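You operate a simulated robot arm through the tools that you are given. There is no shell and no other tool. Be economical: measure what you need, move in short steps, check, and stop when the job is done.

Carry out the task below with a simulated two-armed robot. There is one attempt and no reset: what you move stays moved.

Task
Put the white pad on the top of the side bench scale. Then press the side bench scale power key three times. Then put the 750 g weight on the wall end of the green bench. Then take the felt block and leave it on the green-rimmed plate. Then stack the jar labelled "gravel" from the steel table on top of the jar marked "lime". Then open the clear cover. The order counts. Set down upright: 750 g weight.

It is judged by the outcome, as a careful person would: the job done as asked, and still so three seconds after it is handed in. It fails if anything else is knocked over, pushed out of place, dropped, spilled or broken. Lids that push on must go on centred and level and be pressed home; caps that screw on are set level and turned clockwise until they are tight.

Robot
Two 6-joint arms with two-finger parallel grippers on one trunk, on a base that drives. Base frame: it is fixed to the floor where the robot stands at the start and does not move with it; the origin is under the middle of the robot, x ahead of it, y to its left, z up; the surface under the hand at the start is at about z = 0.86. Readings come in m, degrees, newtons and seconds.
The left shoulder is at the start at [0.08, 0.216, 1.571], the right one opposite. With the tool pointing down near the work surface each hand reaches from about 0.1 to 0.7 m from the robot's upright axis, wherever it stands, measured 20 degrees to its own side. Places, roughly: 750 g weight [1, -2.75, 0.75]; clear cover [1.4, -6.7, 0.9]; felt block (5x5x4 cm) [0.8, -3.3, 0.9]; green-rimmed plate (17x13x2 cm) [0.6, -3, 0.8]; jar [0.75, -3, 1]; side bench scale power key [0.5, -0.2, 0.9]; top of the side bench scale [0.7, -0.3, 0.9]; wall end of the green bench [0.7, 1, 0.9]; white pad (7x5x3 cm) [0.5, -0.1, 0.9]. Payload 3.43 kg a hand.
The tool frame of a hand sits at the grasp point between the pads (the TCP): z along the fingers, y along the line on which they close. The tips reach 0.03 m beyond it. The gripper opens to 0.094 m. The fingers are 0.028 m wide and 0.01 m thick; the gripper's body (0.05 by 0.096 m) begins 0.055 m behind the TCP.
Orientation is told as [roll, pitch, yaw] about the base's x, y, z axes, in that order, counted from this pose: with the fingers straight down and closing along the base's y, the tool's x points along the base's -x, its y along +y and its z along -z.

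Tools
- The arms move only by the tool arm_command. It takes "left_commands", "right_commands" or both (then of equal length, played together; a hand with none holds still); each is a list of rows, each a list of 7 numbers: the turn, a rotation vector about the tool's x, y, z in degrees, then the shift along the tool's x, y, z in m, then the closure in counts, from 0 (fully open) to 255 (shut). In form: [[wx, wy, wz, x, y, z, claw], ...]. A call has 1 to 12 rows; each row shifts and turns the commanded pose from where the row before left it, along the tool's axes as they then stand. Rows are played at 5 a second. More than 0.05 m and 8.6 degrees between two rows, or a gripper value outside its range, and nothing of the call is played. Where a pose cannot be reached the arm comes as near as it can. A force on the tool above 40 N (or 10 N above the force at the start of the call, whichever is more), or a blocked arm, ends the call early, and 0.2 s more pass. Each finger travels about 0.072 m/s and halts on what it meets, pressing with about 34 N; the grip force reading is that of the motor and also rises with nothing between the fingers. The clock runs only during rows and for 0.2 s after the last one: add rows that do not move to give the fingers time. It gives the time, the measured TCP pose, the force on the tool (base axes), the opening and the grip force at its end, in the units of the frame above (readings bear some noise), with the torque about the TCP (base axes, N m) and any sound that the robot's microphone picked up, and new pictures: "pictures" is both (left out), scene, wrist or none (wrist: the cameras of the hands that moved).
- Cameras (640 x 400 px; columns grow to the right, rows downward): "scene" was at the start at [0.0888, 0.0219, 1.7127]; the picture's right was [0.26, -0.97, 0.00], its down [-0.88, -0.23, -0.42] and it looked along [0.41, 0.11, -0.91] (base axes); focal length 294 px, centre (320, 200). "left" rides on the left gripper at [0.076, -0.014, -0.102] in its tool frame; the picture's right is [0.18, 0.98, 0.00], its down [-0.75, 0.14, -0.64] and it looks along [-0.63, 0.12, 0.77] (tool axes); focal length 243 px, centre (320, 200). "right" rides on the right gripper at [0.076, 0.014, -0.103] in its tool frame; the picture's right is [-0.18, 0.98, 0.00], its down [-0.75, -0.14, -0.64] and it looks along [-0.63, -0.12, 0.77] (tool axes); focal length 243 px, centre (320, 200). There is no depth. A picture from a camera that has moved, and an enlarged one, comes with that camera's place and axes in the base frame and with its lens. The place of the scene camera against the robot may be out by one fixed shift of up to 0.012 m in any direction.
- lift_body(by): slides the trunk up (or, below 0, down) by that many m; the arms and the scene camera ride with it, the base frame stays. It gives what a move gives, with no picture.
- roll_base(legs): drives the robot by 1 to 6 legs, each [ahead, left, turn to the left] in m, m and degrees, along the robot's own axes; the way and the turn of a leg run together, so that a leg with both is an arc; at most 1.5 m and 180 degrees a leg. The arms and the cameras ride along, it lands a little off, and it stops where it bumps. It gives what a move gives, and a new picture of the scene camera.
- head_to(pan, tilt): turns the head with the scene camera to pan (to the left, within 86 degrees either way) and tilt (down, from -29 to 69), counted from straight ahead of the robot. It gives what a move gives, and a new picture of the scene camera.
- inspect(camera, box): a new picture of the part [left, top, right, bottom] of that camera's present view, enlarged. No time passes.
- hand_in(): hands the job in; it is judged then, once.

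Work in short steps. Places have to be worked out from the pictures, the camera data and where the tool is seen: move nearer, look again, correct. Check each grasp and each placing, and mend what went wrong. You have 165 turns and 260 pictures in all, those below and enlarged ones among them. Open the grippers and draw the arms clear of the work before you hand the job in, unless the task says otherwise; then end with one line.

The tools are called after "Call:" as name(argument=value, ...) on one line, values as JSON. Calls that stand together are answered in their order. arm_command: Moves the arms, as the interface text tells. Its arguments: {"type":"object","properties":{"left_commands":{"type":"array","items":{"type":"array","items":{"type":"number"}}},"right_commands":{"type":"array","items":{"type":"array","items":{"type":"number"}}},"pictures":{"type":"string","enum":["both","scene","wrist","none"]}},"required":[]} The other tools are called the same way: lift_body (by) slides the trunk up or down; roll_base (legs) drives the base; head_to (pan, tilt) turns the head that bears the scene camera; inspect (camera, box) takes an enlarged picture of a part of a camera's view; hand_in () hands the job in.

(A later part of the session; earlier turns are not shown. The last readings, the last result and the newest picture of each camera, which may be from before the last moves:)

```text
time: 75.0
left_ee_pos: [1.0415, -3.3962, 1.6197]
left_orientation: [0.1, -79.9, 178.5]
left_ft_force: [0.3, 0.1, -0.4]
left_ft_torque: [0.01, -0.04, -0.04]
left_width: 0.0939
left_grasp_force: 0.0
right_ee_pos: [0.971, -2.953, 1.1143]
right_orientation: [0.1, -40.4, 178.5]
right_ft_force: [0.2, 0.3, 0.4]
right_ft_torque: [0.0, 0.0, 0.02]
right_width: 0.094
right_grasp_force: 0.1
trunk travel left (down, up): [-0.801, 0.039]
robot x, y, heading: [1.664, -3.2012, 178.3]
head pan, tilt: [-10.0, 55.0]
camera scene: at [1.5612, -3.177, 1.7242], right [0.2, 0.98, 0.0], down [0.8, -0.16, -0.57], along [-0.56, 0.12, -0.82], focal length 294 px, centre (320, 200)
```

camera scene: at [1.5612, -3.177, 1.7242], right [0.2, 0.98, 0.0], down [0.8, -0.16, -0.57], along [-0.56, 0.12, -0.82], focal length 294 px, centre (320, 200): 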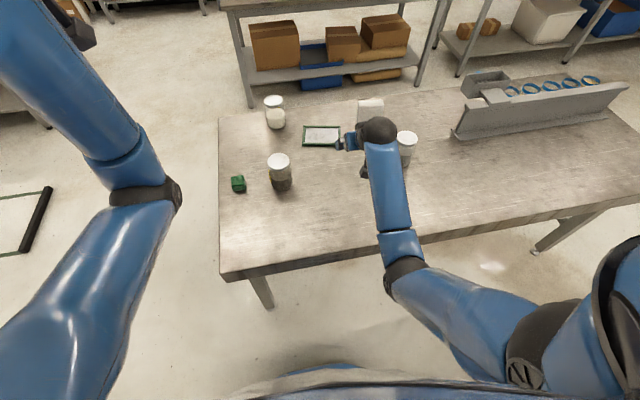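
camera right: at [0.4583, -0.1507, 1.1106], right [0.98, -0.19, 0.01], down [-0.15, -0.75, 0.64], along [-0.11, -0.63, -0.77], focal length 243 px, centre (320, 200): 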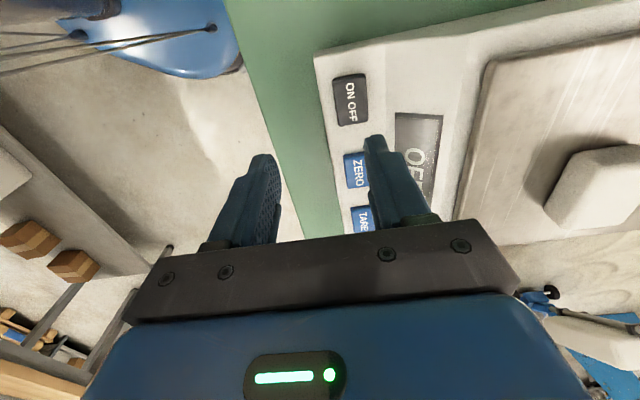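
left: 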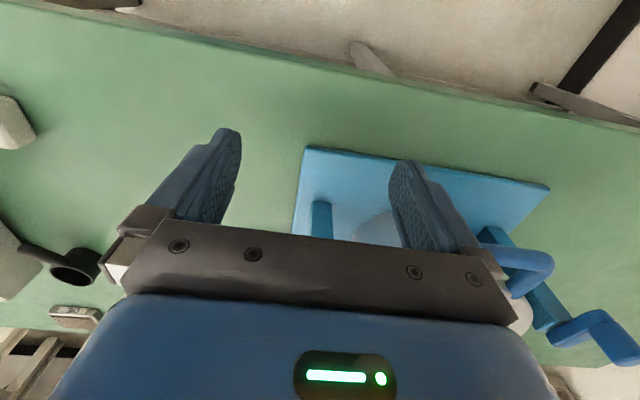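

The base met something low on its right side. From here the weight is only a little too far, so I roll 0.13 m ahead towards the table.

Call:
roll_base(legs=[[0.13, 0, 1.5]])

Call:
arm_command(right_commands=[[0, 8, 0, 0.03, 0, 0, 0], [0, 8, 0, 0.03, 0, 0, 0], [0, 8, 0, 0.03, 0, 0, 0], [0, 8, 0, 0.03, 0, 0, 0], [0, 8, 0, 0.03, 0, 0, 0], [0, 0, 0, 0.02, 0, 0, 0]], pictures="both")

```text
time: 76.3
left_ee_pos: [0.9314, -3.4088, 1.6224]
left_orientation: [0.3, -80.4, 179.9]
left_ft_force: [1.4, 0.4, -0.2]
left_ft_torque: [-0.01, -0.04, 0.01]
left_width: 0.0941
left_grasp_force: 0.1
right_ee_pos: [0.8457, -2.9693, 1.1185]
right_orientation: [0.0, -40.6, -180.0]
right_ft_force: [0.7, -0.8, 0.3]
right_ft_torque: [-0.01, -0.01, 0.0]
right_width: 0.0938
right_grasp_force: 0.1
trunk travel left (down, up): [-0.801, 0.039]
robot x, y, heading: [1.5351, -3.2, 179.8]
head pan, tilt: [-10.0, 55.0]
camera scene: at [1.4453, -3.1774, 1.7249], right [0.17, 0.98, 0.0], down [0.8, -0.14, -0.58], along [-0.57, 0.1, -0.82], focal length 294 px, centre (320, 200)
```

scene: 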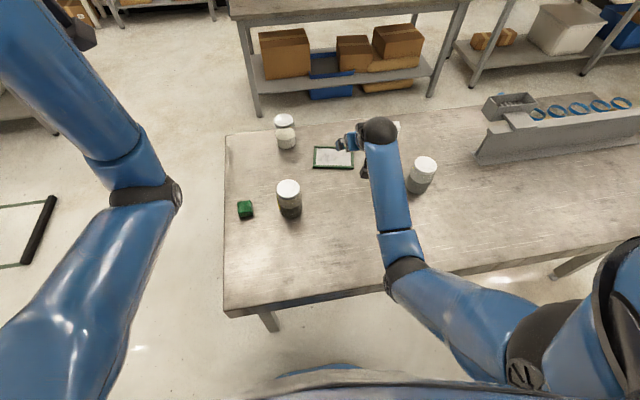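

```text
time: 77.7
left_ee_pos: [0.9258, -3.4093, 1.6193]
left_orientation: [0.1, -80.1, -180.0]
left_ft_force: [0.2, 0.3, 0.0]
left_ft_torque: [-0.01, 0.0, 0.0]
left_width: 0.0941
left_grasp_force: 0.0
right_ee_pos: [0.9899, -2.9681, 1.0451]
right_orientation: [0.0, -0.5, -180.0]
right_ft_force: [0.3, 0.1, 0.8]
right_ft_torque: [0.02, 0.0, -0.02]
right_width: 0.0938
right_grasp_force: 0.0
right hand out of reach, approached as far as the arm can: row 6
trunk travel left (down, up): [-0.801, 0.039]
robot x, y, heading: [1.5374, -3.1978, 179.7]
head pan, tilt: [-10.0, 55.0]
camera scene: at [1.4394, -3.1782, 1.7244], right [0.17, 0.98, 0.0], down [0.81, -0.14, -0.57], along [-0.57, 0.1, -0.82], focal length 294 px, centre (320, 200)
camera right: at [1.0699, -2.9829, 1.146], right [-0.18, -0.98, 0.0], down [-0.75, 0.14, 0.65], along [-0.64, 0.12, -0.76], focal length 243 px, centre (320, 200)
```

scene: 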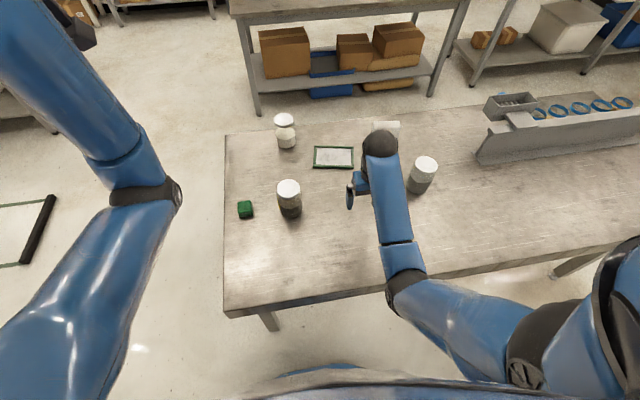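
right: 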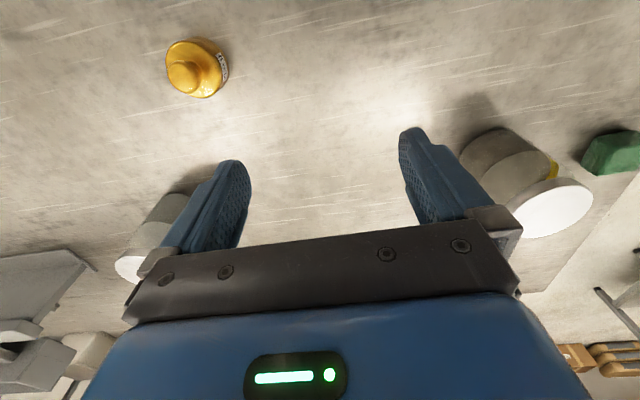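

The weight stands at about (1.025, -2.85). I move over it and read its label before gripping.

Call:
inspect(camera="right", box=[140, 20, 260, 110])

Call:
arm_command(right_commands=[[0, 0, 0, 0.02, -0.04, 0.02, 0], [0, 0, 0, 0.015, -0.04, 0.02, 0], [0, 0, 0, 0, -0.04, 0.02, 0], [0, 0, 0, 0, 0, 0, 0]], pictures="wrist")

```text
4.44 times, centred on (200, 65) of right
camera zoom: at [1.0699, -2.9829, 1.146], right [-0.18, -0.98, 0.0], down [-0.75, 0.14, 0.65], along [-0.64, 0.12, -0.76], focal length 1078 px, centre (853, 800)
```

zoom: 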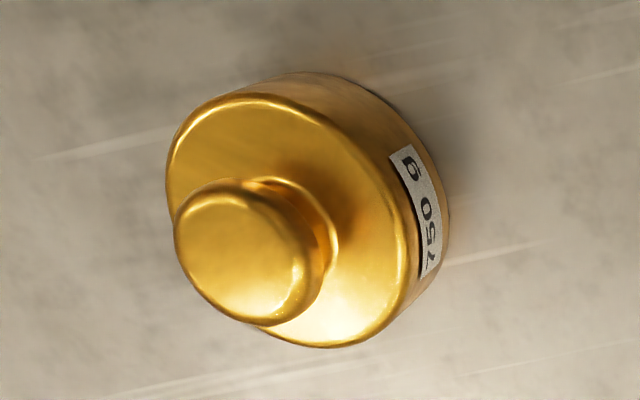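

```text
time: 78.7
left_ee_pos: [0.9225, -3.4102, 1.619]
left_orientation: [-0.1, -80.0, -179.8]
left_ft_force: [0.2, 0.2, -0.6]
left_ft_torque: [0.01, 0.03, 0.01]
left_width: 0.0938
left_grasp_force: 0.1
right_ee_pos: [1.0234, -2.8507, 0.982]
right_orientation: [0.0, -0.3, -179.9]
right_ft_force: [-0.1, -0.7, 0.1]
right_ft_torque: [-0.01, -0.01, 0.0]
right_width: 0.0942
right_grasp_force: 0.0
trunk travel left (down, up): [-0.801, 0.039]
robot x, y, heading: [1.5367, -3.1954, 179.8]
head pan, tilt: [-10.0, 55.0]
camera right: at [1.1012, -2.8645, 1.0835], right [-0.18, -0.98, 0.0], down [-0.75, 0.14, 0.65], along [-0.63, 0.12, -0.76], focal length 243 px, centre (320, 200)
```

right: 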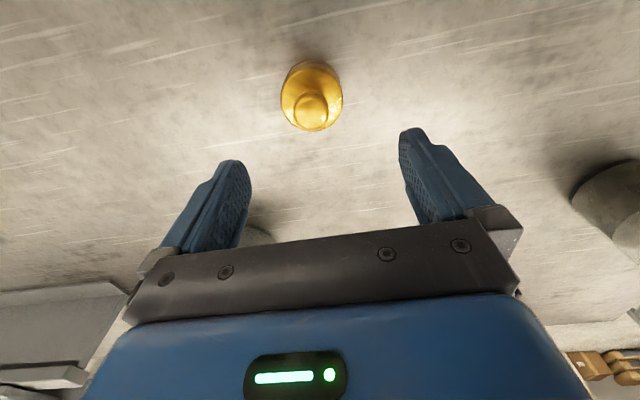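

It reads 750 g. The refined position is about (1.043, -2.846), so I descend round its body and close.

Call:
arm_command(right_commands=[[0, 0, 0, 0.02, -0.004, 0, 0], [0, 0, 0, 0, 0, 0.035, 0], [0, 0, 0, 0, 0, 0.03, 0], [0, 0, 0, 0, 0, 0.018, 0], [0, 0, 0, 0, 0, 0, 0], [0, 0, 0, 0, 0, 0, 150], [0, 0, 0, 0, 0, 0, 200], [0, 0, 0, 0, 0, 0, 230], [0, 0, 0, 0, 0, 0, 230]], pictures="wrist")

```text
time: 80.7
left_ee_pos: [0.9231, -3.4099, 1.6188]
left_orientation: [0.0, -80.1, -180.0]
left_ft_force: [0.6, -0.4, -0.2]
left_ft_torque: [0.02, -0.01, -0.03]
left_width: 0.0943
left_grasp_force: 0.1
right_ee_pos: [1.0427, -2.8465, 0.8997]
right_orientation: [-0.1, -0.2, -180.0]
right_ft_force: [-0.4, 0.4, -0.1]
right_ft_torque: [0.18, 0.02, -0.04]
right_width: 0.0522
right_grasp_force: 34.2
trunk travel left (down, up): [-0.801, 0.039]
robot x, y, heading: [1.5385, -3.1954, 179.9]
head pan, tilt: [-10.0, 55.0]
camera right: at [1.1217, -2.8603, 1.0016], right [-0.18, -0.98, 0.0], down [-0.75, 0.14, 0.65], along [-0.64, 0.12, -0.76], focal length 243 px, centre (320, 200)
```

right: 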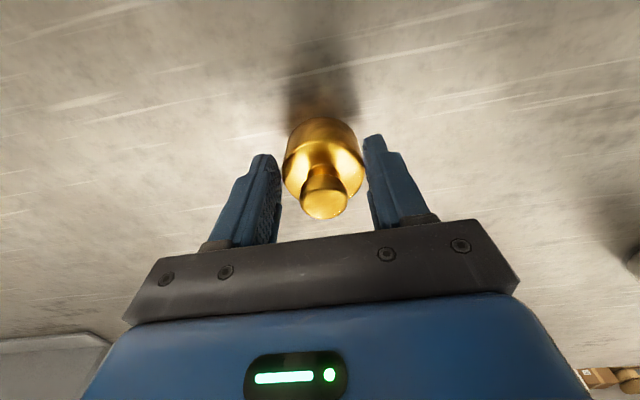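

The grip holds at 0.052 m. I lift it a little to check that it stays and hangs level.

Call:
arm_command(right_commands=[[0, 0, 0, 0, 0, -0.01, 240], [0, 0, 0, 0, 0, -0.03, 240], [0, 0, 0, 0, 0, -0.04, 240], [0, 0, 0, 0, 0, -0.04, 240], [0, 0, 0, 0, 0, -0.02, 240], [0, 0, 0, 0, 0, 0, 240]], pictures="wrist")

```text
time: 82.1
left_ee_pos: [0.9221, -3.4089, 1.6182]
left_orientation: [0.3, -80.0, 179.9]
left_ft_force: [0.4, -0.5, -0.1]
left_ft_torque: [-0.01, -0.03, 0.01]
left_width: 0.094
left_grasp_force: 0.1
right_ee_pos: [1.0388, -2.8426, 1.031]
right_orientation: [0.0, -0.3, -180.1]
right_ft_force: [0.7, 0.2, -7.5]
right_ft_torque: [0.0, -0.12, -0.03]
right_width: 0.0523
right_grasp_force: 34.6
right hand out of reach, approached as far as the arm can: row 5
trunk travel left (down, up): [-0.801, 0.039]
robot x, y, heading: [1.5387, -3.1972, 180.1]
head pan, tilt: [-10.0, 55.0]
camera right: at [1.1183, -2.8569, 1.1317], right [-0.18, -0.98, 0.0], down [-0.75, 0.14, 0.65], along [-0.64, 0.12, -0.76], focal length 243 px, centre (320, 200)
```

right: 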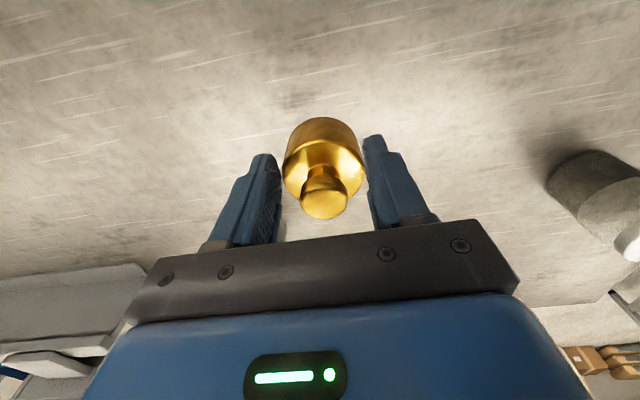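

The weight is held firmly (7.5 N). I retrace the route: back out diagonally, through the gap, and turn about south of the table.

Call:
roll_base(legs=[[-0.2, 0.3, 0], [0, 0.33, 0], [0.15, 0.4, 0], [0.77, 0.08, 0], [0, 0, -180]])

```text
time: 99.6
left_ee_pos: [1.4296, -4.1159, 1.6193]
left_orientation: [0.1, -80.0, -1.7]
left_ft_force: [0.2, 0.4, 0.8]
left_ft_torque: [0.02, -0.01, 0.04]
left_width: 0.094
left_grasp_force: 0.0
right_ee_pos: [1.2957, -4.6791, 1.0306]
right_orientation: [0.0, -0.5, -1.6]
right_ft_force: [0.0, -0.5, -7.5]
right_ft_torque: [0.01, 0.08, -0.01]
right_width: 0.0524
right_grasp_force: 34.1
trunk travel left (down, up): [-0.801, 0.039]
robot x, y, heading: [0.807, -4.312, -1.6]
head pan, tilt: [-10.0, 55.0]
camera scene: at [0.9092, -4.3209, 1.7241], right [-0.2, -0.98, 0.0], down [-0.8, 0.17, -0.57], along [0.56, -0.12, -0.82], focal length 294 px, centre (320, 200)
```

scene: 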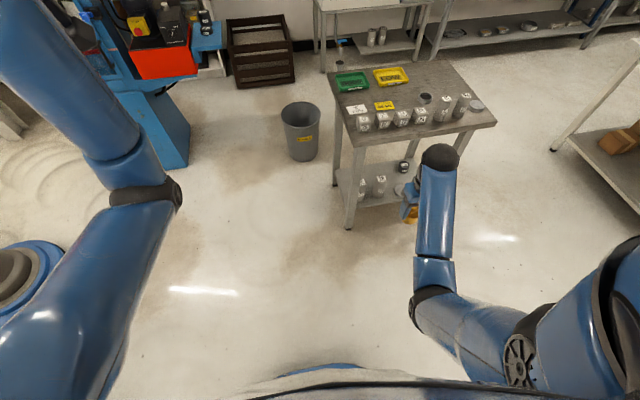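

The turn went well. I back into the aisle and drive left past the steel table towards the green bench.

Call:
roll_base(legs=[[-1.05, 0, 1.6], [0, 1.5, 0], [0, 1.5, 0], [-0.1, 1.25, 0]])

Call:
head_to(pan=35, tilt=40)

```text
time: 124.9
left_ee_pos: [0.3871, 0.1463, 1.6184]
left_orientation: [0.5, -80.0, -1.8]
left_ft_force: [0.0, -0.4, -0.4]
left_ft_torque: [0.01, -0.03, 0.0]
left_width: 0.0941
left_grasp_force: 0.1
right_ee_pos: [0.2542, -0.4148, 1.0289]
right_orientation: [0.0, -0.4, -1.4]
right_ft_force: [0.1, -0.6, -7.3]
right_ft_torque: [-0.02, 0.11, -0.04]
right_width: 0.0521
right_grasp_force: 33.5
trunk travel left (down, up): [-0.801, 0.039]
robot x, y, heading: [-0.2324, -0.0479, -1.6]
head pan, tilt: [-10.0, 55.0]
camera scene: at [-0.1321, -0.0589, 1.7241], right [-0.2, -0.98, 0.0], down [-0.8, 0.16, -0.57], along [0.56, -0.11, -0.82], focal length 294 px, centre (320, 200)
```

scene: 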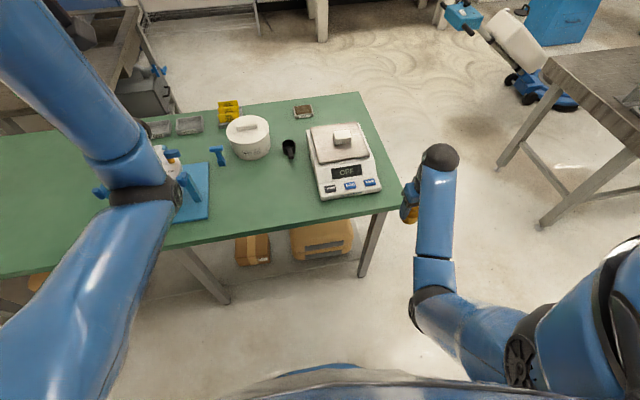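

```text
time: 126.0
left_ee_pos: [0.386, 0.1493, 1.6183]
left_orientation: [0.1, -80.0, -1.5]
left_ft_force: [0.1, 0.4, -0.8]
left_ft_torque: [-0.02, -0.01, -0.02]
left_width: 0.094
left_grasp_force: 0.0
right_ee_pos: [0.2557, -0.4144, 1.03]
right_orientation: [0.0, -0.4, -1.3]
right_ft_force: [0.0, -0.5, -7.7]
right_ft_torque: [-0.02, 0.08, 0.05]
right_width: 0.0523
right_grasp_force: 33.2
trunk travel left (down, up): [-0.801, 0.039]
robot x, y, heading: [-0.2329, -0.0487, -1.7]
head pan, tilt: [35.0, 40.0]
camera scene: at [-0.1319, 0.0039, 1.7448], right [0.55, -0.83, 0.0], down [-0.54, -0.35, -0.77], along [0.64, 0.42, -0.64], focal length 294 px, centre (320, 200)
```

scene: 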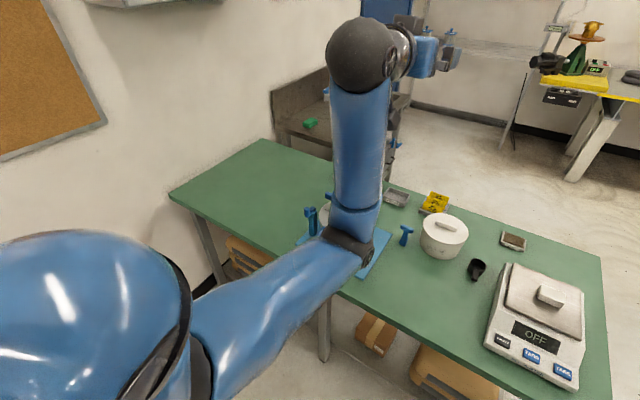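

The bench spans x from 0.40 to 1.04 and y up to about 1.21, and the wall is near y=1.28. I bring both hands inward first, then drive to the wall end.

Call:
arm_command(left_commands=[[0, 0, 0, 0, -0.04, -0.025, 0], [0, 0, 0, 0, -0.04, -0.025, 0], [0, 0, 0, 0, -0.04, -0.025, 0], [0, 0, 0, 0, -0.04, -0.025, 0], [0, 0, 0, 0, 0, 0, 0], [0, 0, 0, 0, 0, 0, 0]], right_commands=[[0, 0, 0, 0, 0.04, 0, 240], [0, 0, 0, 0, 0.04, 0, 240], [0, 0, 0, 0, 0.04, 0, 240], [0, 0, 0, 0, 0.04, 0, 240], [0, 0, 0, 0, 0.03, 0, 240], [0, 0, 0, 0, 0, 0, 240]], pictures="none")

Call:
roll_base(legs=[[-0.05, 0.9, 1.7], [0, 0, 20]])

Call:
head_to(pan=15, tilt=45)

```text
time: 127.4
left_ee_pos: [0.2849, -0.0066, 1.6351]
left_orientation: [-0.3, -80.0, -1.1]
left_ft_force: [0.3, -0.1, 0.4]
left_ft_torque: [-0.01, -0.02, 0.02]
left_width: 0.094
left_grasp_force: 0.1
right_ee_pos: [0.2638, -0.2242, 1.023]
right_orientation: [-0.1, -0.4, -1.3]
right_ft_force: [0.2, -0.2, -6.8]
right_ft_torque: [-0.02, 0.08, 0.01]
right_width: 0.0522
right_grasp_force: 34.0
right hand out of reach, approached as far as the arm can: row 1, 3
trunk travel left (down, up): [-0.801, 0.039]
robot x, y, heading: [-0.233, -0.0469, -1.6]
head pan, tilt: [35.0, 40.0]
```

```text
time: 133.2
left_ee_pos: [0.1815, 1.0818, 1.634]
left_orientation: [0.3, -80.0, 21.0]
left_ft_force: [0.6, 0.3, -0.3]
left_ft_torque: [-0.01, 0.03, 0.03]
left_width: 0.0937
left_grasp_force: 0.1
right_ee_pos: [0.2462, 0.8754, 1.023]
right_orientation: [0.1, -0.4, 21.4]
right_ft_force: [-0.7, 0.7, -7.2]
right_ft_torque: [-0.01, 0.13, 0.01]
right_width: 0.0523
right_grasp_force: 34.0
trunk travel left (down, up): [-0.801, 0.039]
robot x, y, heading: [-0.2796, 0.8448, 21.1]
head pan, tilt: [35.0, 40.0]
camera scene: at [-0.2043, 0.9341, 1.7449], right [0.83, -0.56, 0.0], down [-0.36, -0.53, -0.77], along [0.42, 0.64, -0.64], focal length 294 px, centre (320, 200)
```

scene: 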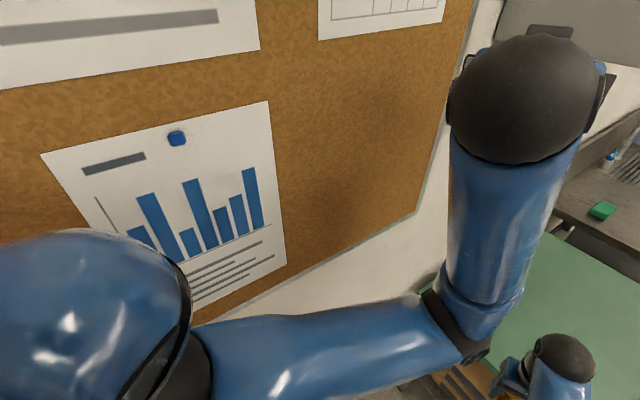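

```text
time: 134.1
left_ee_pos: [0.1821, 1.0832, 1.635]
left_orientation: [0.1, -80.0, 21.3]
left_ft_force: [-0.3, -0.1, -0.4]
left_ft_torque: [0.0, 0.01, -0.02]
left_width: 0.0939
left_grasp_force: 0.1
right_ee_pos: [0.2458, 0.8756, 1.0213]
right_orientation: [0.0, -0.4, 21.5]
right_ft_force: [0.1, -0.1, -7.1]
right_ft_torque: [-0.04, 0.08, 0.0]
right_width: 0.0524
right_grasp_force: 33.8
trunk travel left (down, up): [-0.801, 0.039]
robot x, y, heading: [-0.2813, 0.845, 21.3]
head pan, tilt: [15.0, 45.0]
camera scene: at [-0.1865, 0.9124, 1.7376], right [0.59, -0.81, 0.0], down [-0.57, -0.42, -0.71], along [0.57, 0.42, -0.71], focal length 294 px, centre (320, 200)
```

scene: 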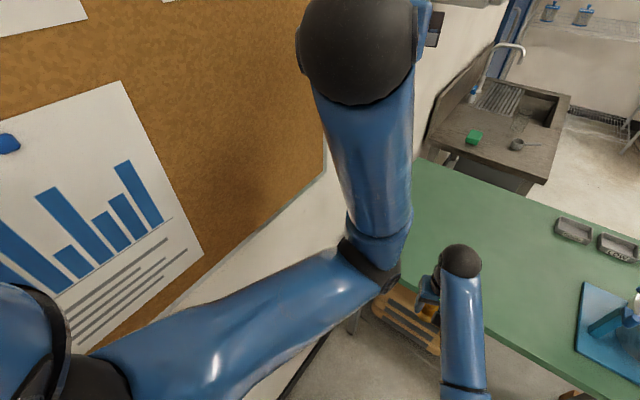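

The right hand is already in line with the free wall end. I drive straight along +x towards the bench.

Call:
roll_base(legs=[[0.27, -0.115, 0]])

Call:
arm_command(right_commands=[[0, 0, 0, -0.04, 0.01, 0, 240], [0, 0, 0, -0.04, 0.01, 0, 240], [0, 0, 0, -0.03, 0.01, 0, 240], [0, 0, 0, 0, 0, 0.03, 240], [0, 0, 0, 0, 0, 0.03, 240], [0, 0, 0, 0, 0, 0, 240]], pictures="both")

```text
time: 135.5
left_ee_pos: [0.3399, 1.0782, 1.634]
left_orientation: [-1.2, -80.0, 21.7]
left_ft_force: [-1.8, 1.9, -2.0]
left_ft_torque: [-0.02, 0.02, -0.03]
left_width: 0.0933
left_grasp_force: 0.1
right_ee_pos: [0.4069, 0.8721, 1.0213]
right_orientation: [-0.3, -0.2, 21.2]
right_ft_force: [-0.2, 0.0, -7.9]
right_ft_torque: [-0.04, 0.1, 0.0]
right_width: 0.0524
right_grasp_force: 34.2
trunk travel left (down, up): [-0.801, 0.039]
robot x, y, heading: [-0.12, 0.8415, 21.0]
head pan, tilt: [15.0, 45.0]
stopped in leg 1: the force on the tool passed its limit at 141 N (the readings are from after the stop); the commanded pose is now the measured one
camera scene: at [-0.0256, 0.9125, 1.7375], right [0.59, -0.81, 0.0], down [-0.57, -0.42, -0.71], along [0.57, 0.41, -0.71], focal length 294 px, centre (320, 200)
```

scene: 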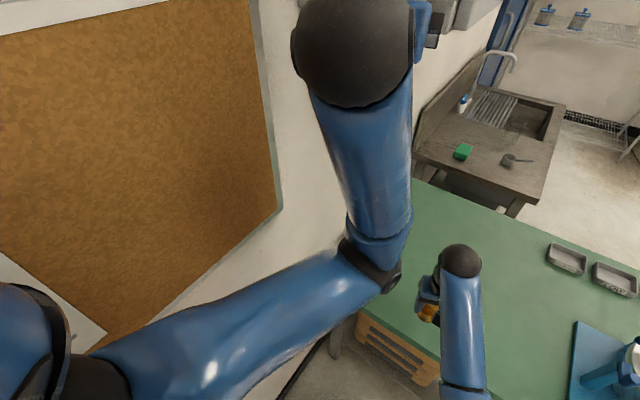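

```text
time: 136.9
left_ee_pos: [0.3393, 1.0739, 1.6347]
left_orientation: [-0.3, -80.0, 20.9]
left_ft_force: [-4.7, -1.0, 0.6]
left_ft_torque: [0.04, -0.07, -0.27]
left_width: 0.0939
left_grasp_force: 0.0
right_ee_pos: [0.4991, 0.9368, 0.9623]
right_orientation: [-0.1, -0.4, 21.0]
right_ft_force: [-0.5, -0.2, -7.7]
right_ft_torque: [-0.04, 0.08, -0.04]
right_width: 0.0525
right_grasp_force: 34.0
trunk travel left (down, up): [-0.801, 0.039]
robot x, y, heading: [-0.1202, 0.8452, 20.9]
head pan, tilt: [15.0, 45.0]
camera scene: at [-0.0259, 0.908, 1.7377], right [0.59, -0.81, 0.0], down [-0.57, -0.42, -0.71], along [0.57, 0.42, -0.71], focal length 294 px, centre (320, 200)
camera right: at [0.4242, 0.9231, 1.0638], right [-0.18, 0.98, 0.0], down [0.75, 0.14, 0.65], along [0.64, 0.12, -0.76], focal length 243 px, centre (320, 200)
```

scene: 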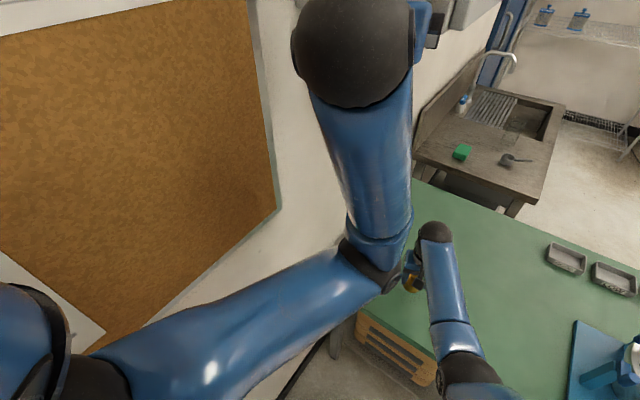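
right: 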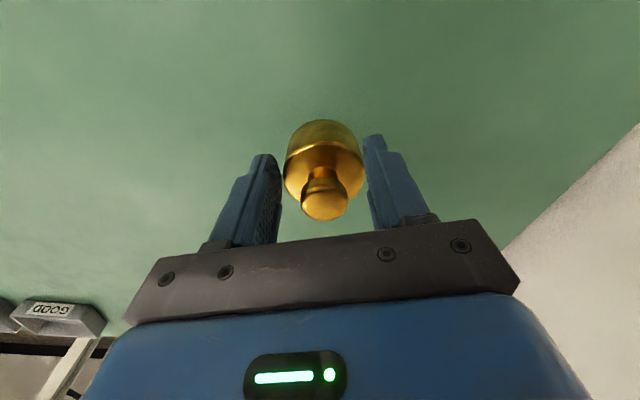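

The left hand bumped something on the wall side and the base stopped, but nothing is displaced and the weight is still held. I stretch the right hand on towards (0.60, 0.97).

Call:
arm_command(right_commands=[[0, 0, 0, -0.035, 0, 0, 240], [0, 0, 0, -0.035, 0, 0, 240], [0, 0, 0, -0.03, -0.005, 0, 240], [0, 0, 0, 0, 0, 0.03, 240], [0, 0, 0, 0, 0, 0.01, 240], [0, 0, 0, 0, 0, 0, 240]], pictures="wrist")

```text
time: 138.3
left_ee_pos: [0.3397, 1.0747, 1.6351]
left_orientation: [-0.4, -80.0, 20.9]
left_ft_force: [-4.3, 0.2, -2.2]
left_ft_torque: [0.08, 0.02, -0.24]
left_width: 0.0929
left_grasp_force: 0.1
right_ee_pos: [0.5651, 0.9544, 0.9387]
right_orientation: [0.0, -0.4, 21.2]
right_ft_force: [0.3, -0.3, -7.0]
right_ft_torque: [-0.03, 0.13, 0.04]
right_width: 0.0523
right_grasp_force: 33.9
right hand out of reach, approached as far as the arm can: row 3, 4, 5
trunk travel left (down, up): [-0.801, 0.039]
robot x, y, heading: [-0.1215, 0.842, 21.3]
head pan, tilt: [15.0, 45.0]
camera right: at [0.4898, 0.9395, 1.0402], right [-0.18, 0.98, 0.0], down [0.75, 0.14, 0.65], along [0.64, 0.12, -0.76], focal length 243 px, centre (320, 200)
```

right: 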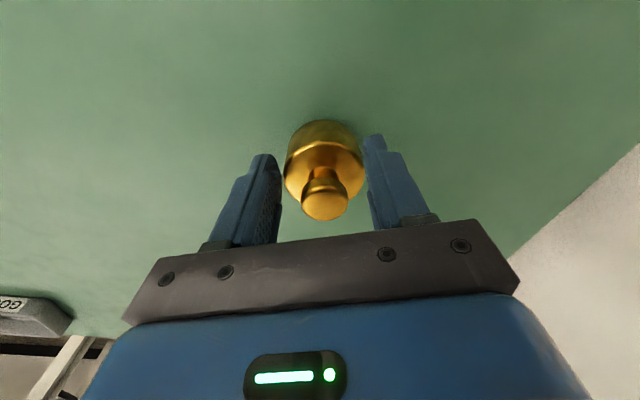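

I'm at the reach limit at (0.565, 0.954). I draw the left hand back and inward, off whatever it touched, so the base can go nearer.

Call:
arm_command(left_commands=[[0, 0, 0, 0, 0, -0.04, 0], [0, 0, 0, 0, -0.01, -0.04, 0], [0, 0, 0, 0, -0.03, -0.03, 0], [0, 0, 0, 0, -0.04, 0, 0], [0, 0, 0, 0, 0, 0, 0]], pictures="scene")

Call:
inspect(camera="left", box=[0, 0, 640, 400])

```text
time: 139.7
left_ee_pos: [0.2901, 0.9987, 1.653]
left_orientation: [-3.0, -80.3, 30.6]
left_ft_force: [-0.4, -0.3, -0.9]
left_ft_torque: [-0.02, 0.01, 0.04]
left_width: 0.0938
left_grasp_force: 0.1
left hand out of reach, approached as far as the arm can: row 1
right_ee_pos: [0.5643, 0.9532, 0.9367]
right_orientation: [0.0, -0.2, 21.1]
right_ft_force: [-0.2, 0.2, -7.5]
right_ft_torque: [-0.01, 0.09, -0.02]
right_width: 0.0524
right_grasp_force: 34.1
trunk travel left (down, up): [-0.801, 0.039]
robot x, y, heading: [-0.1193, 0.8438, 21.0]
head pan, tilt: [15.0, 45.0]
stopped in row 5 (left hand): the arm was blocked; the commanded pose is now the measured one
camera scene: at [-0.0258, 0.9076, 1.7369], right [0.59, -0.81, 0.0], down [-0.57, -0.42, -0.71], along [0.57, 0.42, -0.71], focal length 294 px, centre (320, 200)
```

scene: 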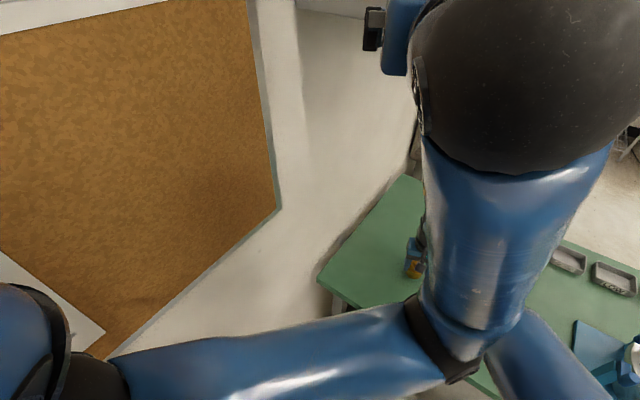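

```text
1.00 times, centred on (320, 200) of left (not enlarged: the box is as wide or as high as the picture)
camera zoom: at [0.1945, 0.9331, 1.5976], right [-0.48, 0.86, -0.19], down [-0.52, -0.1, 0.85], along [0.71, 0.51, 0.49], focal length 243 px, centre (320, 200)
```

zoom: 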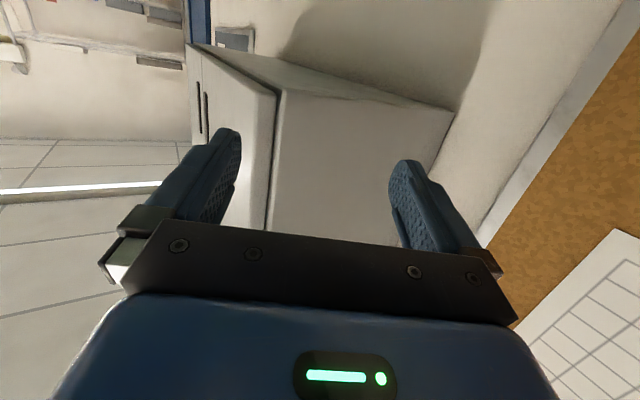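

The left hand had met a wall cabinet, and the folded left arm is now cramped. I raise the weight, back off, and turn away from the wall so I can put the left arm into a compact tool-down pose.

Call:
arm_command(right_commands=[[0, 0, 0, 0, 0, -0.03, 240], [0, 0, 0, 0.02, 0, -0.03, 240], [0, 0, 0, 0, 0, 0, 240]], pictures="none")

Call:
roll_base(legs=[[-0.3, 0, 0], [0, -0.1, -30]])

```text
time: 140.5
left_ee_pos: [0.2921, 0.9986, 1.6529]
left_orientation: [-1.7, -80.1, 29.1]
left_ft_force: [-0.2, 0.5, -0.2]
left_ft_torque: [-0.04, -0.04, 0.0]
left_width: 0.094
left_grasp_force: 0.0
right_ee_pos: [0.5457, 0.9459, 0.9972]
right_orientation: [0.0, -0.1, 21.1]
right_ft_force: [0.3, -0.5, -7.5]
right_ft_torque: [-0.05, 0.1, 0.01]
right_width: 0.0523
right_grasp_force: 34.1
trunk travel left (down, up): [-0.801, 0.039]
robot x, y, heading: [-0.1225, 0.8436, 21.0]
head pan, tilt: [15.0, 45.0]
```

```text
time: 144.1
left_ee_pos: [0.0486, 0.5721, 1.6525]
left_orientation: [-3.0, -80.1, 0.2]
left_ft_force: [-0.2, 1.0, 0.1]
left_ft_torque: [0.0, 0.0, -0.01]
left_width: 0.094
left_grasp_force: 0.1
right_ee_pos: [0.2426, 0.397, 0.9965]
right_orientation: [-0.2, -0.3, -9.0]
right_ft_force: [-0.3, 0.3, -7.6]
right_ft_torque: [0.02, 0.12, 0.0]
right_width: 0.0523
right_grasp_force: 34.1
trunk travel left (down, up): [-0.801, 0.039]
robot x, y, heading: [-0.3849, 0.6366, -8.8]
head pan, tilt: [15.0, 45.0]
camera scene: at [-0.2727, 0.6529, 1.7375], right [0.1, -0.99, 0.0], down [-0.7, -0.08, -0.71], along [0.7, 0.07, -0.71], focal length 294 px, centre (320, 200)
```

scene: 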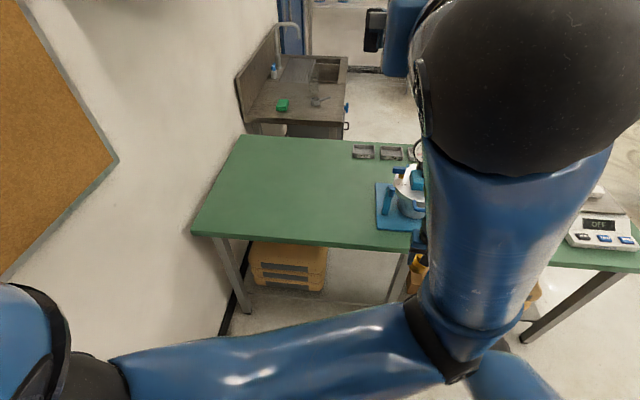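

There is clearance here. I unfold the left arm outward and start pitching it back down.

Call:
arm_command(left_commands=[[0, 0, 0, 0.02, 0.035, 0.025, 0], [0, 0, 0, 0.02, 0.035, 0.025, 0], [0, 0, 0, 0.02, 0.035, 0.025, 0], [0, 0, 0, 0.02, 0.035, 0.025, 0], [0, 0, 0, 0.02, 0.035, 0.025, 0], [0, 8, 0, 0.04, 0, 0.02, 0], [0, 8, 0, 0.04, 0, 0.02, 0], [0, 8, 0, 0.04, 0, 0.02, 0], [0, 8, 0, 0.04, 0, 0.02, 0], [0, 8, 0, 0.03, 0, 0.03, 0]], pictures="none")

```text
time: 146.3
left_ee_pos: [0.2075, 0.7289, 1.276]
left_orientation: [-0.4, -40.3, -2.5]
left_ft_force: [0.6, -0.1, -0.2]
left_ft_torque: [-0.02, 0.01, 0.0]
left_width: 0.0941
left_grasp_force: 0.3
left hand out of reach, approached as far as the arm can: row 7, 8, 9, 10
right_ee_pos: [0.2421, 0.395, 0.9974]
right_orientation: [-0.1, -0.3, -8.9]
right_ft_force: [0.7, -0.2, -6.9]
right_ft_torque: [0.01, 0.06, 0.0]
right_width: 0.0525
right_grasp_force: 33.5
trunk travel left (down, up): [-0.801, 0.039]
robot x, y, heading: [-0.3828, 0.6375, -9.1]
head pan, tilt: [15.0, 45.0]
```

Call:
arm_command(left_commands=[[0, 8, 0, 0.03, 0, 0.03, 0], [0, 8, 0, 0.03, 0, 0.035, 0], [0, 8, 0, 0.02, 0, 0.04, 0], [0, 8, 0, 0.02, 0, 0.04, 0], [0, 8, 0, 0.01, 0, 0.04, 0], [0, 0, 0, 0.02, 0, 0.04, 0], [0, 0, 0, 0.02, 0, 0.02, 0], [0, 0, 0, 0, 0, 0, 0]], pictures="scene")

```text
time: 148.1
left_ee_pos: [0.1494, 0.7282, 0.9825]
left_orientation: [-0.2, -0.1, -2.8]
left_ft_force: [0.6, 0.2, 0.5]
left_ft_torque: [0.01, 0.02, 0.01]
left_width: 0.0938
left_grasp_force: 0.1
left hand out of reach, approached as far as the arm can: row 1, 2, 4
right_ee_pos: [0.2414, 0.3964, 0.9969]
right_orientation: [-0.1, -0.3, -8.8]
right_ft_force: [-0.4, 1.0, -7.1]
right_ft_torque: [0.01, 0.11, 0.0]
right_width: 0.0524
right_grasp_force: 33.9
trunk travel left (down, up): [-0.801, 0.039]
robot x, y, heading: [-0.3867, 0.6416, -8.8]
head pan, tilt: [15.0, 45.0]
camera scene: at [-0.2736, 0.6489, 1.7375], right [0.1, -0.99, 0.0], down [-0.7, -0.07, -0.71], along [0.7, 0.07, -0.71], focal length 294 px, centre (320, 200)
```

scene: 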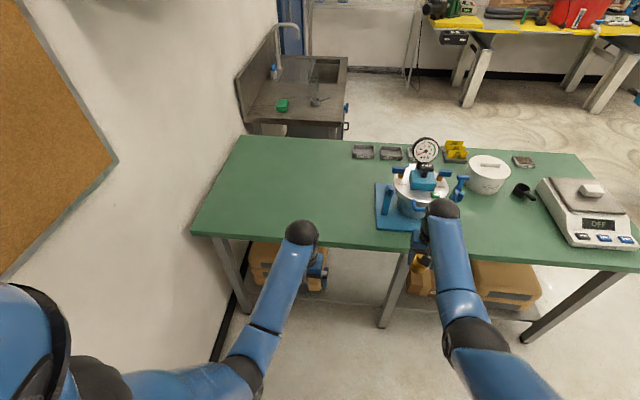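

Both hands are now compact and I can see the free wall end of the bench. I drive in so that the right hand comes over it.

Call:
roll_base(legs=[[0.02, 0.21, 0], [0, 0, 23], [0.35, -0.087, 0]])

```text
time: 152.8
left_ee_pos: [0.4814, 1.1285, 0.9848]
left_orientation: [-0.4, -0.3, 20.1]
left_ft_force: [-0.4, 0.7, -0.2]
left_ft_torque: [0.02, -0.04, 0.03]
left_width: 0.0937
left_grasp_force: 0.0
right_ee_pos: [0.6944, 0.8582, 0.9987]
right_orientation: [-0.1, -0.4, 13.9]
right_ft_force: [-0.3, 0.0, -7.2]
right_ft_torque: [-0.02, 0.08, -0.01]
right_width: 0.0526
right_grasp_force: 34.7
trunk travel left (down, up): [-0.801, 0.039]
robot x, y, heading: [0.0201, 0.8411, 13.6]
head pan, tilt: [15.0, 45.0]
camera scene: at [0.1216, 0.8933, 1.7379], right [0.48, -0.88, 0.0], down [-0.62, -0.34, -0.71], along [0.62, 0.34, -0.71], focal length 294 px, centre (320, 200)
```

scene: 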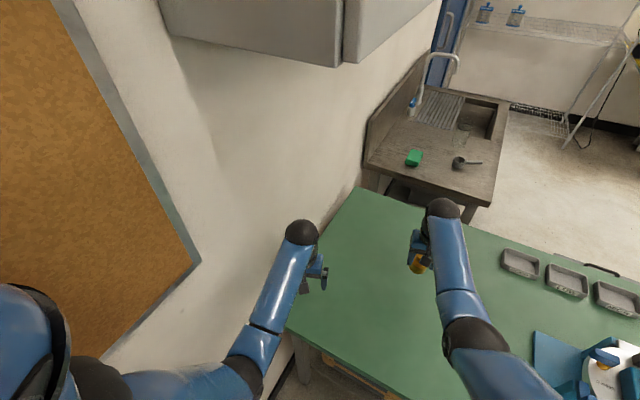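

I shift the weight 0.13 m towards the wall and lower it to just above the bench.

Call:
arm_command(right_commands=[[0, 0, 0, 0, 0.035, 0, 240], [0, 0, 0, 0, 0.035, 0, 240], [0, 0, 0, 0, 0.035, 0, 240], [0, 0, 0, 0, 0.03, 0, 240], [0, 0, 0, 0, 0, 0.04, 240], [0, 0, 0, 0, 0, 0.035, 240], [0, 0, 0, 0, 0, 0.01, 240], [0, 0, 0, 0, 0, 0, 240]], pictures="wrist")

```text
time: 154.6
left_ee_pos: [0.4822, 1.1292, 0.9848]
left_orientation: [-0.5, -0.2, 20.1]
left_ft_force: [-0.7, 0.2, 0.5]
left_ft_torque: [0.01, -0.02, 0.01]
left_width: 0.0939
left_grasp_force: 0.1
right_ee_pos: [0.648, 0.9803, 0.9216]
right_orientation: [-0.1, -0.3, 13.8]
right_ft_force: [0.2, 0.5, -7.5]
right_ft_torque: [-0.04, 0.11, 0.0]
right_width: 0.0526
right_grasp_force: 34.4
right hand out of reach, approached as far as the arm can: row 6, 7
trunk travel left (down, up): [-0.801, 0.039]
robot x, y, heading: [0.022, 0.8382, 13.7]
head pan, tilt: [15.0, 45.0]
camera right: at [0.5716, 0.9745, 1.0239], right [-0.06, 1.0, 0.0], down [0.76, 0.04, 0.65], along [0.65, 0.04, -0.76], focal length 243 px, centre (320, 200)
```

right: 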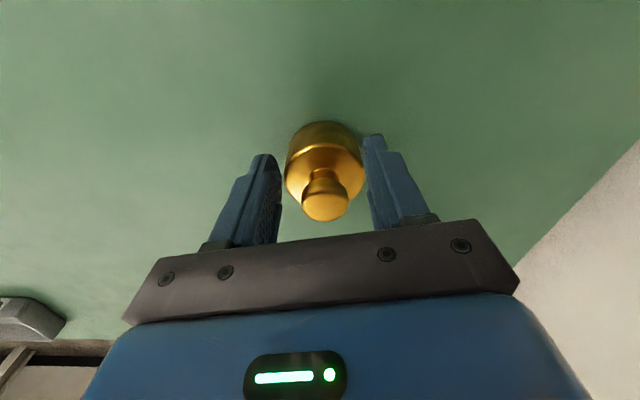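

Lowering met the reach limit, so I bring the hand 3 cm nearer and go down gently until contact.

Call:
arm_command(right_commands=[[0, 0, 0, 0.03, 0, 0, 240], [0, 0, 0, 0, 0, 0.008, 240], [0, 0, 0, 0, 0, 0.006, 240], [0, 0, 0, 0, 0, 0.004, 240], [0, 0, 0, 0, 0, 0.003, 240], [0, 0, 0, 0, 0, 0.002, 240], [0, 0, 0, 0, 0, 0.0, 240]], pictures="wrist")

```text
time: 156.2
left_ee_pos: [0.481, 1.1282, 0.9852]
left_orientation: [-0.4, -0.4, 20.0]
left_ft_force: [0.3, -0.3, -0.8]
left_ft_torque: [-0.03, 0.02, 0.01]
left_width: 0.0941
left_grasp_force: 0.1
right_ee_pos: [0.6158, 0.9706, 0.9015]
right_orientation: [-0.1, -0.1, 13.8]
right_ft_force: [-10.1, -0.9, 43.1]
right_ft_torque: [1.06, -0.95, -0.16]
right_width: 0.0491
right_grasp_force: 33.5
trunk travel left (down, up): [-0.801, 0.039]
robot x, y, heading: [0.0211, 0.844, 13.8]
head pan, tilt: [15.0, 45.0]
camera right: at [0.5385, 0.9658, 1.0027], right [-0.06, 1.0, 0.0], down [0.76, 0.04, 0.64], along [0.64, 0.04, -0.76], focal length 243 px, centre (320, 200)
```

right: 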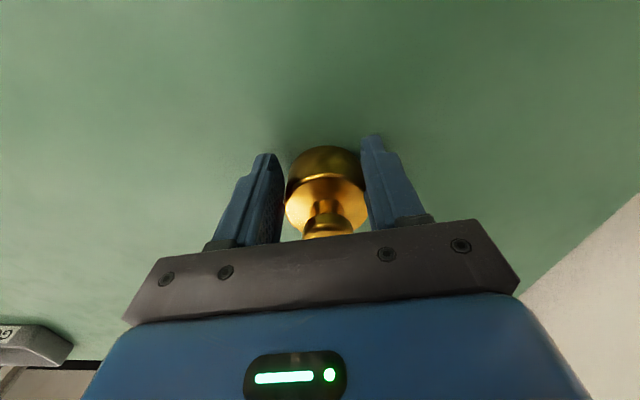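

It is firmly on the bench. I open the gripper fully and rise straight up.

Call:
arm_command(right_commands=[[0, 0, 0, 0, 0, -0.002, 200], [0, 0, 0, 0, 0, 0, 120], [0, 0, 0, 0, 0, 0, 0], [0, 0, 0, 0, 0, 0, 0], [0, 0, 0, 0, 0, 0, 0], [0, 0, 0, 0, 0, -0.03, 0], [0, 0, 0, 0, 0, -0.04, 0], [0, 0, 0, 0, 0, 0, 0]], pictures="wrist")

```text
time: 158.0
left_ee_pos: [0.4821, 1.1285, 0.9844]
left_orientation: [-0.4, -0.2, 19.9]
left_ft_force: [0.0, -0.6, 0.6]
left_ft_torque: [0.02, 0.01, 0.01]
left_width: 0.0937
left_grasp_force: 0.1
right_ee_pos: [0.6182, 0.9713, 0.9731]
right_orientation: [-0.1, -0.2, 13.8]
right_ft_force: [-0.5, -0.6, 0.2]
right_ft_torque: [0.0, 0.02, 0.0]
right_width: 0.094
right_grasp_force: 0.1
trunk travel left (down, up): [-0.801, 0.039]
robot x, y, heading: [0.0219, 0.844, 13.4]
head pan, tilt: [15.0, 45.0]
camera right: at [0.5409, 0.9672, 1.0746], right [-0.06, 1.0, 0.0], down [0.76, 0.04, 0.65], along [0.65, 0.04, -0.76], focal length 243 px, centre (320, 200)
```

right: 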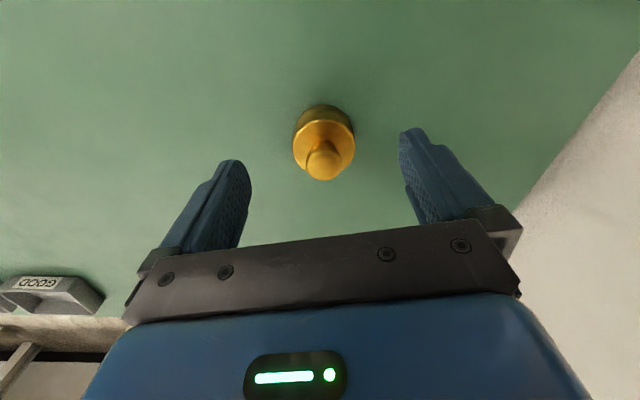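

The weight stands upright at about (0.62, 0.97). I back away, straighten up, and drive down to the front side of the steel table.

Call:
roll_base(legs=[[-0.35, 0.083, 0], [0, 0, -13.5], [0, -1.5, 0], [0, -1.5, 0], [0, -0.9, 0]])

Call:
head_to(pan=-5, tilt=45)

```text
time: 179.6
left_ee_pos: [0.1143, -2.919, 0.9835]
left_orientation: [-0.3, -0.2, 4.0]
left_ft_force: [0.9, 0.0, 0.1]
left_ft_torque: [0.0, 0.02, 0.0]
left_width: 0.0939
left_grasp_force: 0.1
right_ee_pos: [0.2014, -3.108, 0.9719]
right_orientation: [-0.1, -0.2, -2.3]
right_ft_force: [0.9, -0.1, 0.7]
right_ft_torque: [-0.01, 0.0, 0.04]
right_width: 0.0939
right_grasp_force: 0.2
trunk travel left (down, up): [-0.801, 0.039]
robot x, y, heading: [-0.4041, -3.0735, -2.4]
head pan, tilt: [15.0, 45.0]
camera scene: at [-0.2957, -3.0448, 1.7376], right [0.22, -0.98, 0.0], down [-0.69, -0.16, -0.71], along [0.69, 0.15, -0.71], focal length 294 px, centre (320, 200)
```

scene: 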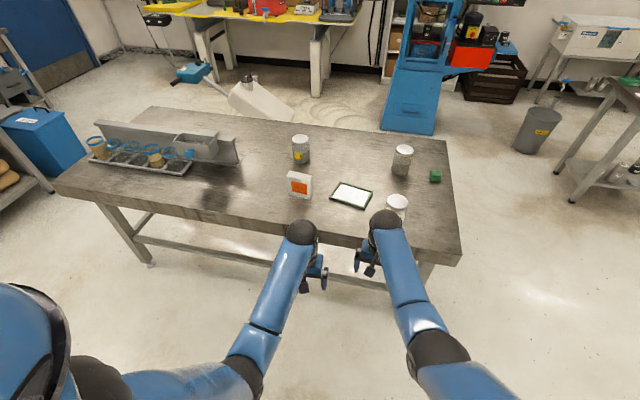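

```text
time: 180.4
left_ee_pos: [0.1156, -2.9192, 0.9841]
left_orientation: [-0.3, -0.2, 4.0]
left_ft_force: [0.3, 0.4, 1.0]
left_ft_torque: [0.0, -0.01, 0.0]
left_width: 0.0939
left_grasp_force: 0.1
right_ee_pos: [0.2014, -3.1089, 0.9733]
right_orientation: [-0.1, -0.3, -2.3]
right_ft_force: [-0.2, -0.7, -0.6]
right_ft_torque: [0.0, -0.03, 0.0]
right_width: 0.0942
right_grasp_force: 0.0
trunk travel left (down, up): [-0.801, 0.039]
robot x, y, heading: [-0.4035, -3.0675, -2.3]
head pan, tilt: [-5.0, 45.0]
camera scene: at [-0.2945, -3.075, 1.7376], right [-0.13, -0.99, 0.0], down [-0.7, 0.09, -0.71], along [0.7, -0.09, -0.71], focal length 294 px, centre (320, 200)
```

scene: 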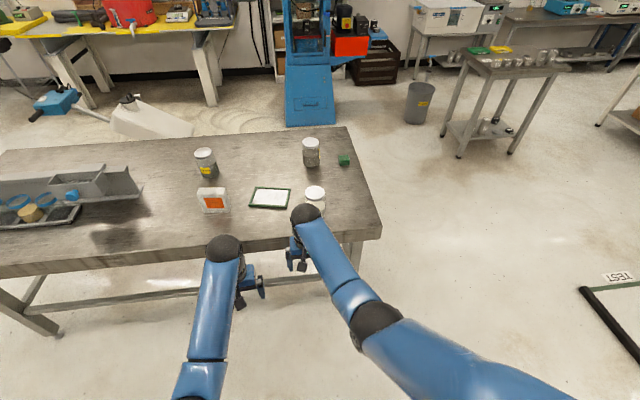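

I enlarge the table area to read the jar labels.

Call:
inspect(camera="scene", box=[190, 130, 370, 230])

```text
3.56 times, centred on (280, 180) of scene
camera zoom: at [-0.2945, -3.075, 1.7376], right [-0.13, -0.99, 0.0], down [-0.7, 0.09, -0.71], along [0.7, -0.09, -0.71], focal length 1045 px, centre (462, 271)
```

zoom: 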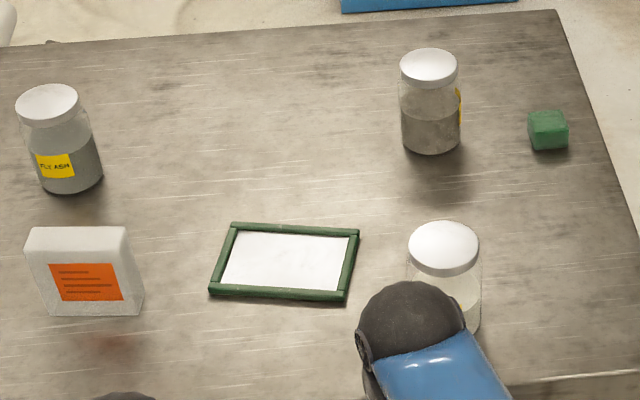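

The left jar is "FLY ASH". The gravel-like jar B is at (0.81, -3.18) and the white jar C at (0.50, -3.16). Before lowering the trunk for more reach, I raise both hands, with the left pitched forward and outward.

Call:
arm_command(left_commands=[[0, 0, 0, -0.04, 0.02, 0, 0], [0, 0, 0, -0.04, 0.02, 0, 0], [0, 0, 0, -0.04, 0.02, -0.02, 0], [0, 0, 0, -0.03, 0.02, -0.03, 0], [0, -8, 0, 0, 0.02, -0.04, 0], [0, -8, 0, 0, 0.02, -0.04, 0], [0, -8, 0, 0, 0.02, -0.04, 0], [0, -8, 0, 0, 0.02, -0.04, 0], [0, -8, 0, -0.02, 0, -0.04, 0], [0, -8, 0, -0.03, 0, -0.03, 0], [0, -8, 0, -0.03, 0, -0.02, 0], [0, 0, 0, -0.03, 0, -0.01, 0]], right_commands=[[0, 0, 0, -0.04, 0, 0, 0], [0, 0, 0, -0.04, 0, -0.02, 0], [0, 0, 0, 0, -0.02, -0.04, 0], [0, 0, 0, 0, -0.02, -0.04, 0], [0, 0, 0, 0, -0.02, -0.04, 0], [0, 0, 0, 0, -0.02, -0.03, 0], [0, 0, 0, 0, -0.02, 0, 0], [0, 0, 0, 0, 0, 0, 0], [0, 0, 0, 0, 0, 0, 0], [0, 0, 0, 0, 0, 0, 0], [0, 0, 0, 0, 0, 0, 0], [0, 0, 0, 0, 0, 0, 0]], pictures="none")

```text
time: 183.0
left_ee_pos: [0.2327, -2.7476, 1.3405]
left_orientation: [-0.6, -56.2, 4.6]
left_ft_force: [0.6, 0.1, -0.3]
left_ft_torque: [0.0, -0.02, 0.02]
left_width: 0.0939
left_grasp_force: 0.1
right_ee_pos: [0.2639, -3.2129, 1.149]
right_orientation: [-0.1, -0.4, -2.3]
right_ft_force: [0.2, 0.8, 0.4]
right_ft_torque: [-0.07, 0.0, 0.01]
right_width: 0.0941
right_grasp_force: 0.1
right hand out of reach, approached as far as the arm can: row 2
trunk travel left (down, up): [-0.801, 0.039]
robot x, y, heading: [-0.406, -3.0715, -2.0]
head pan, tilt: [-5.0, 45.0]
```

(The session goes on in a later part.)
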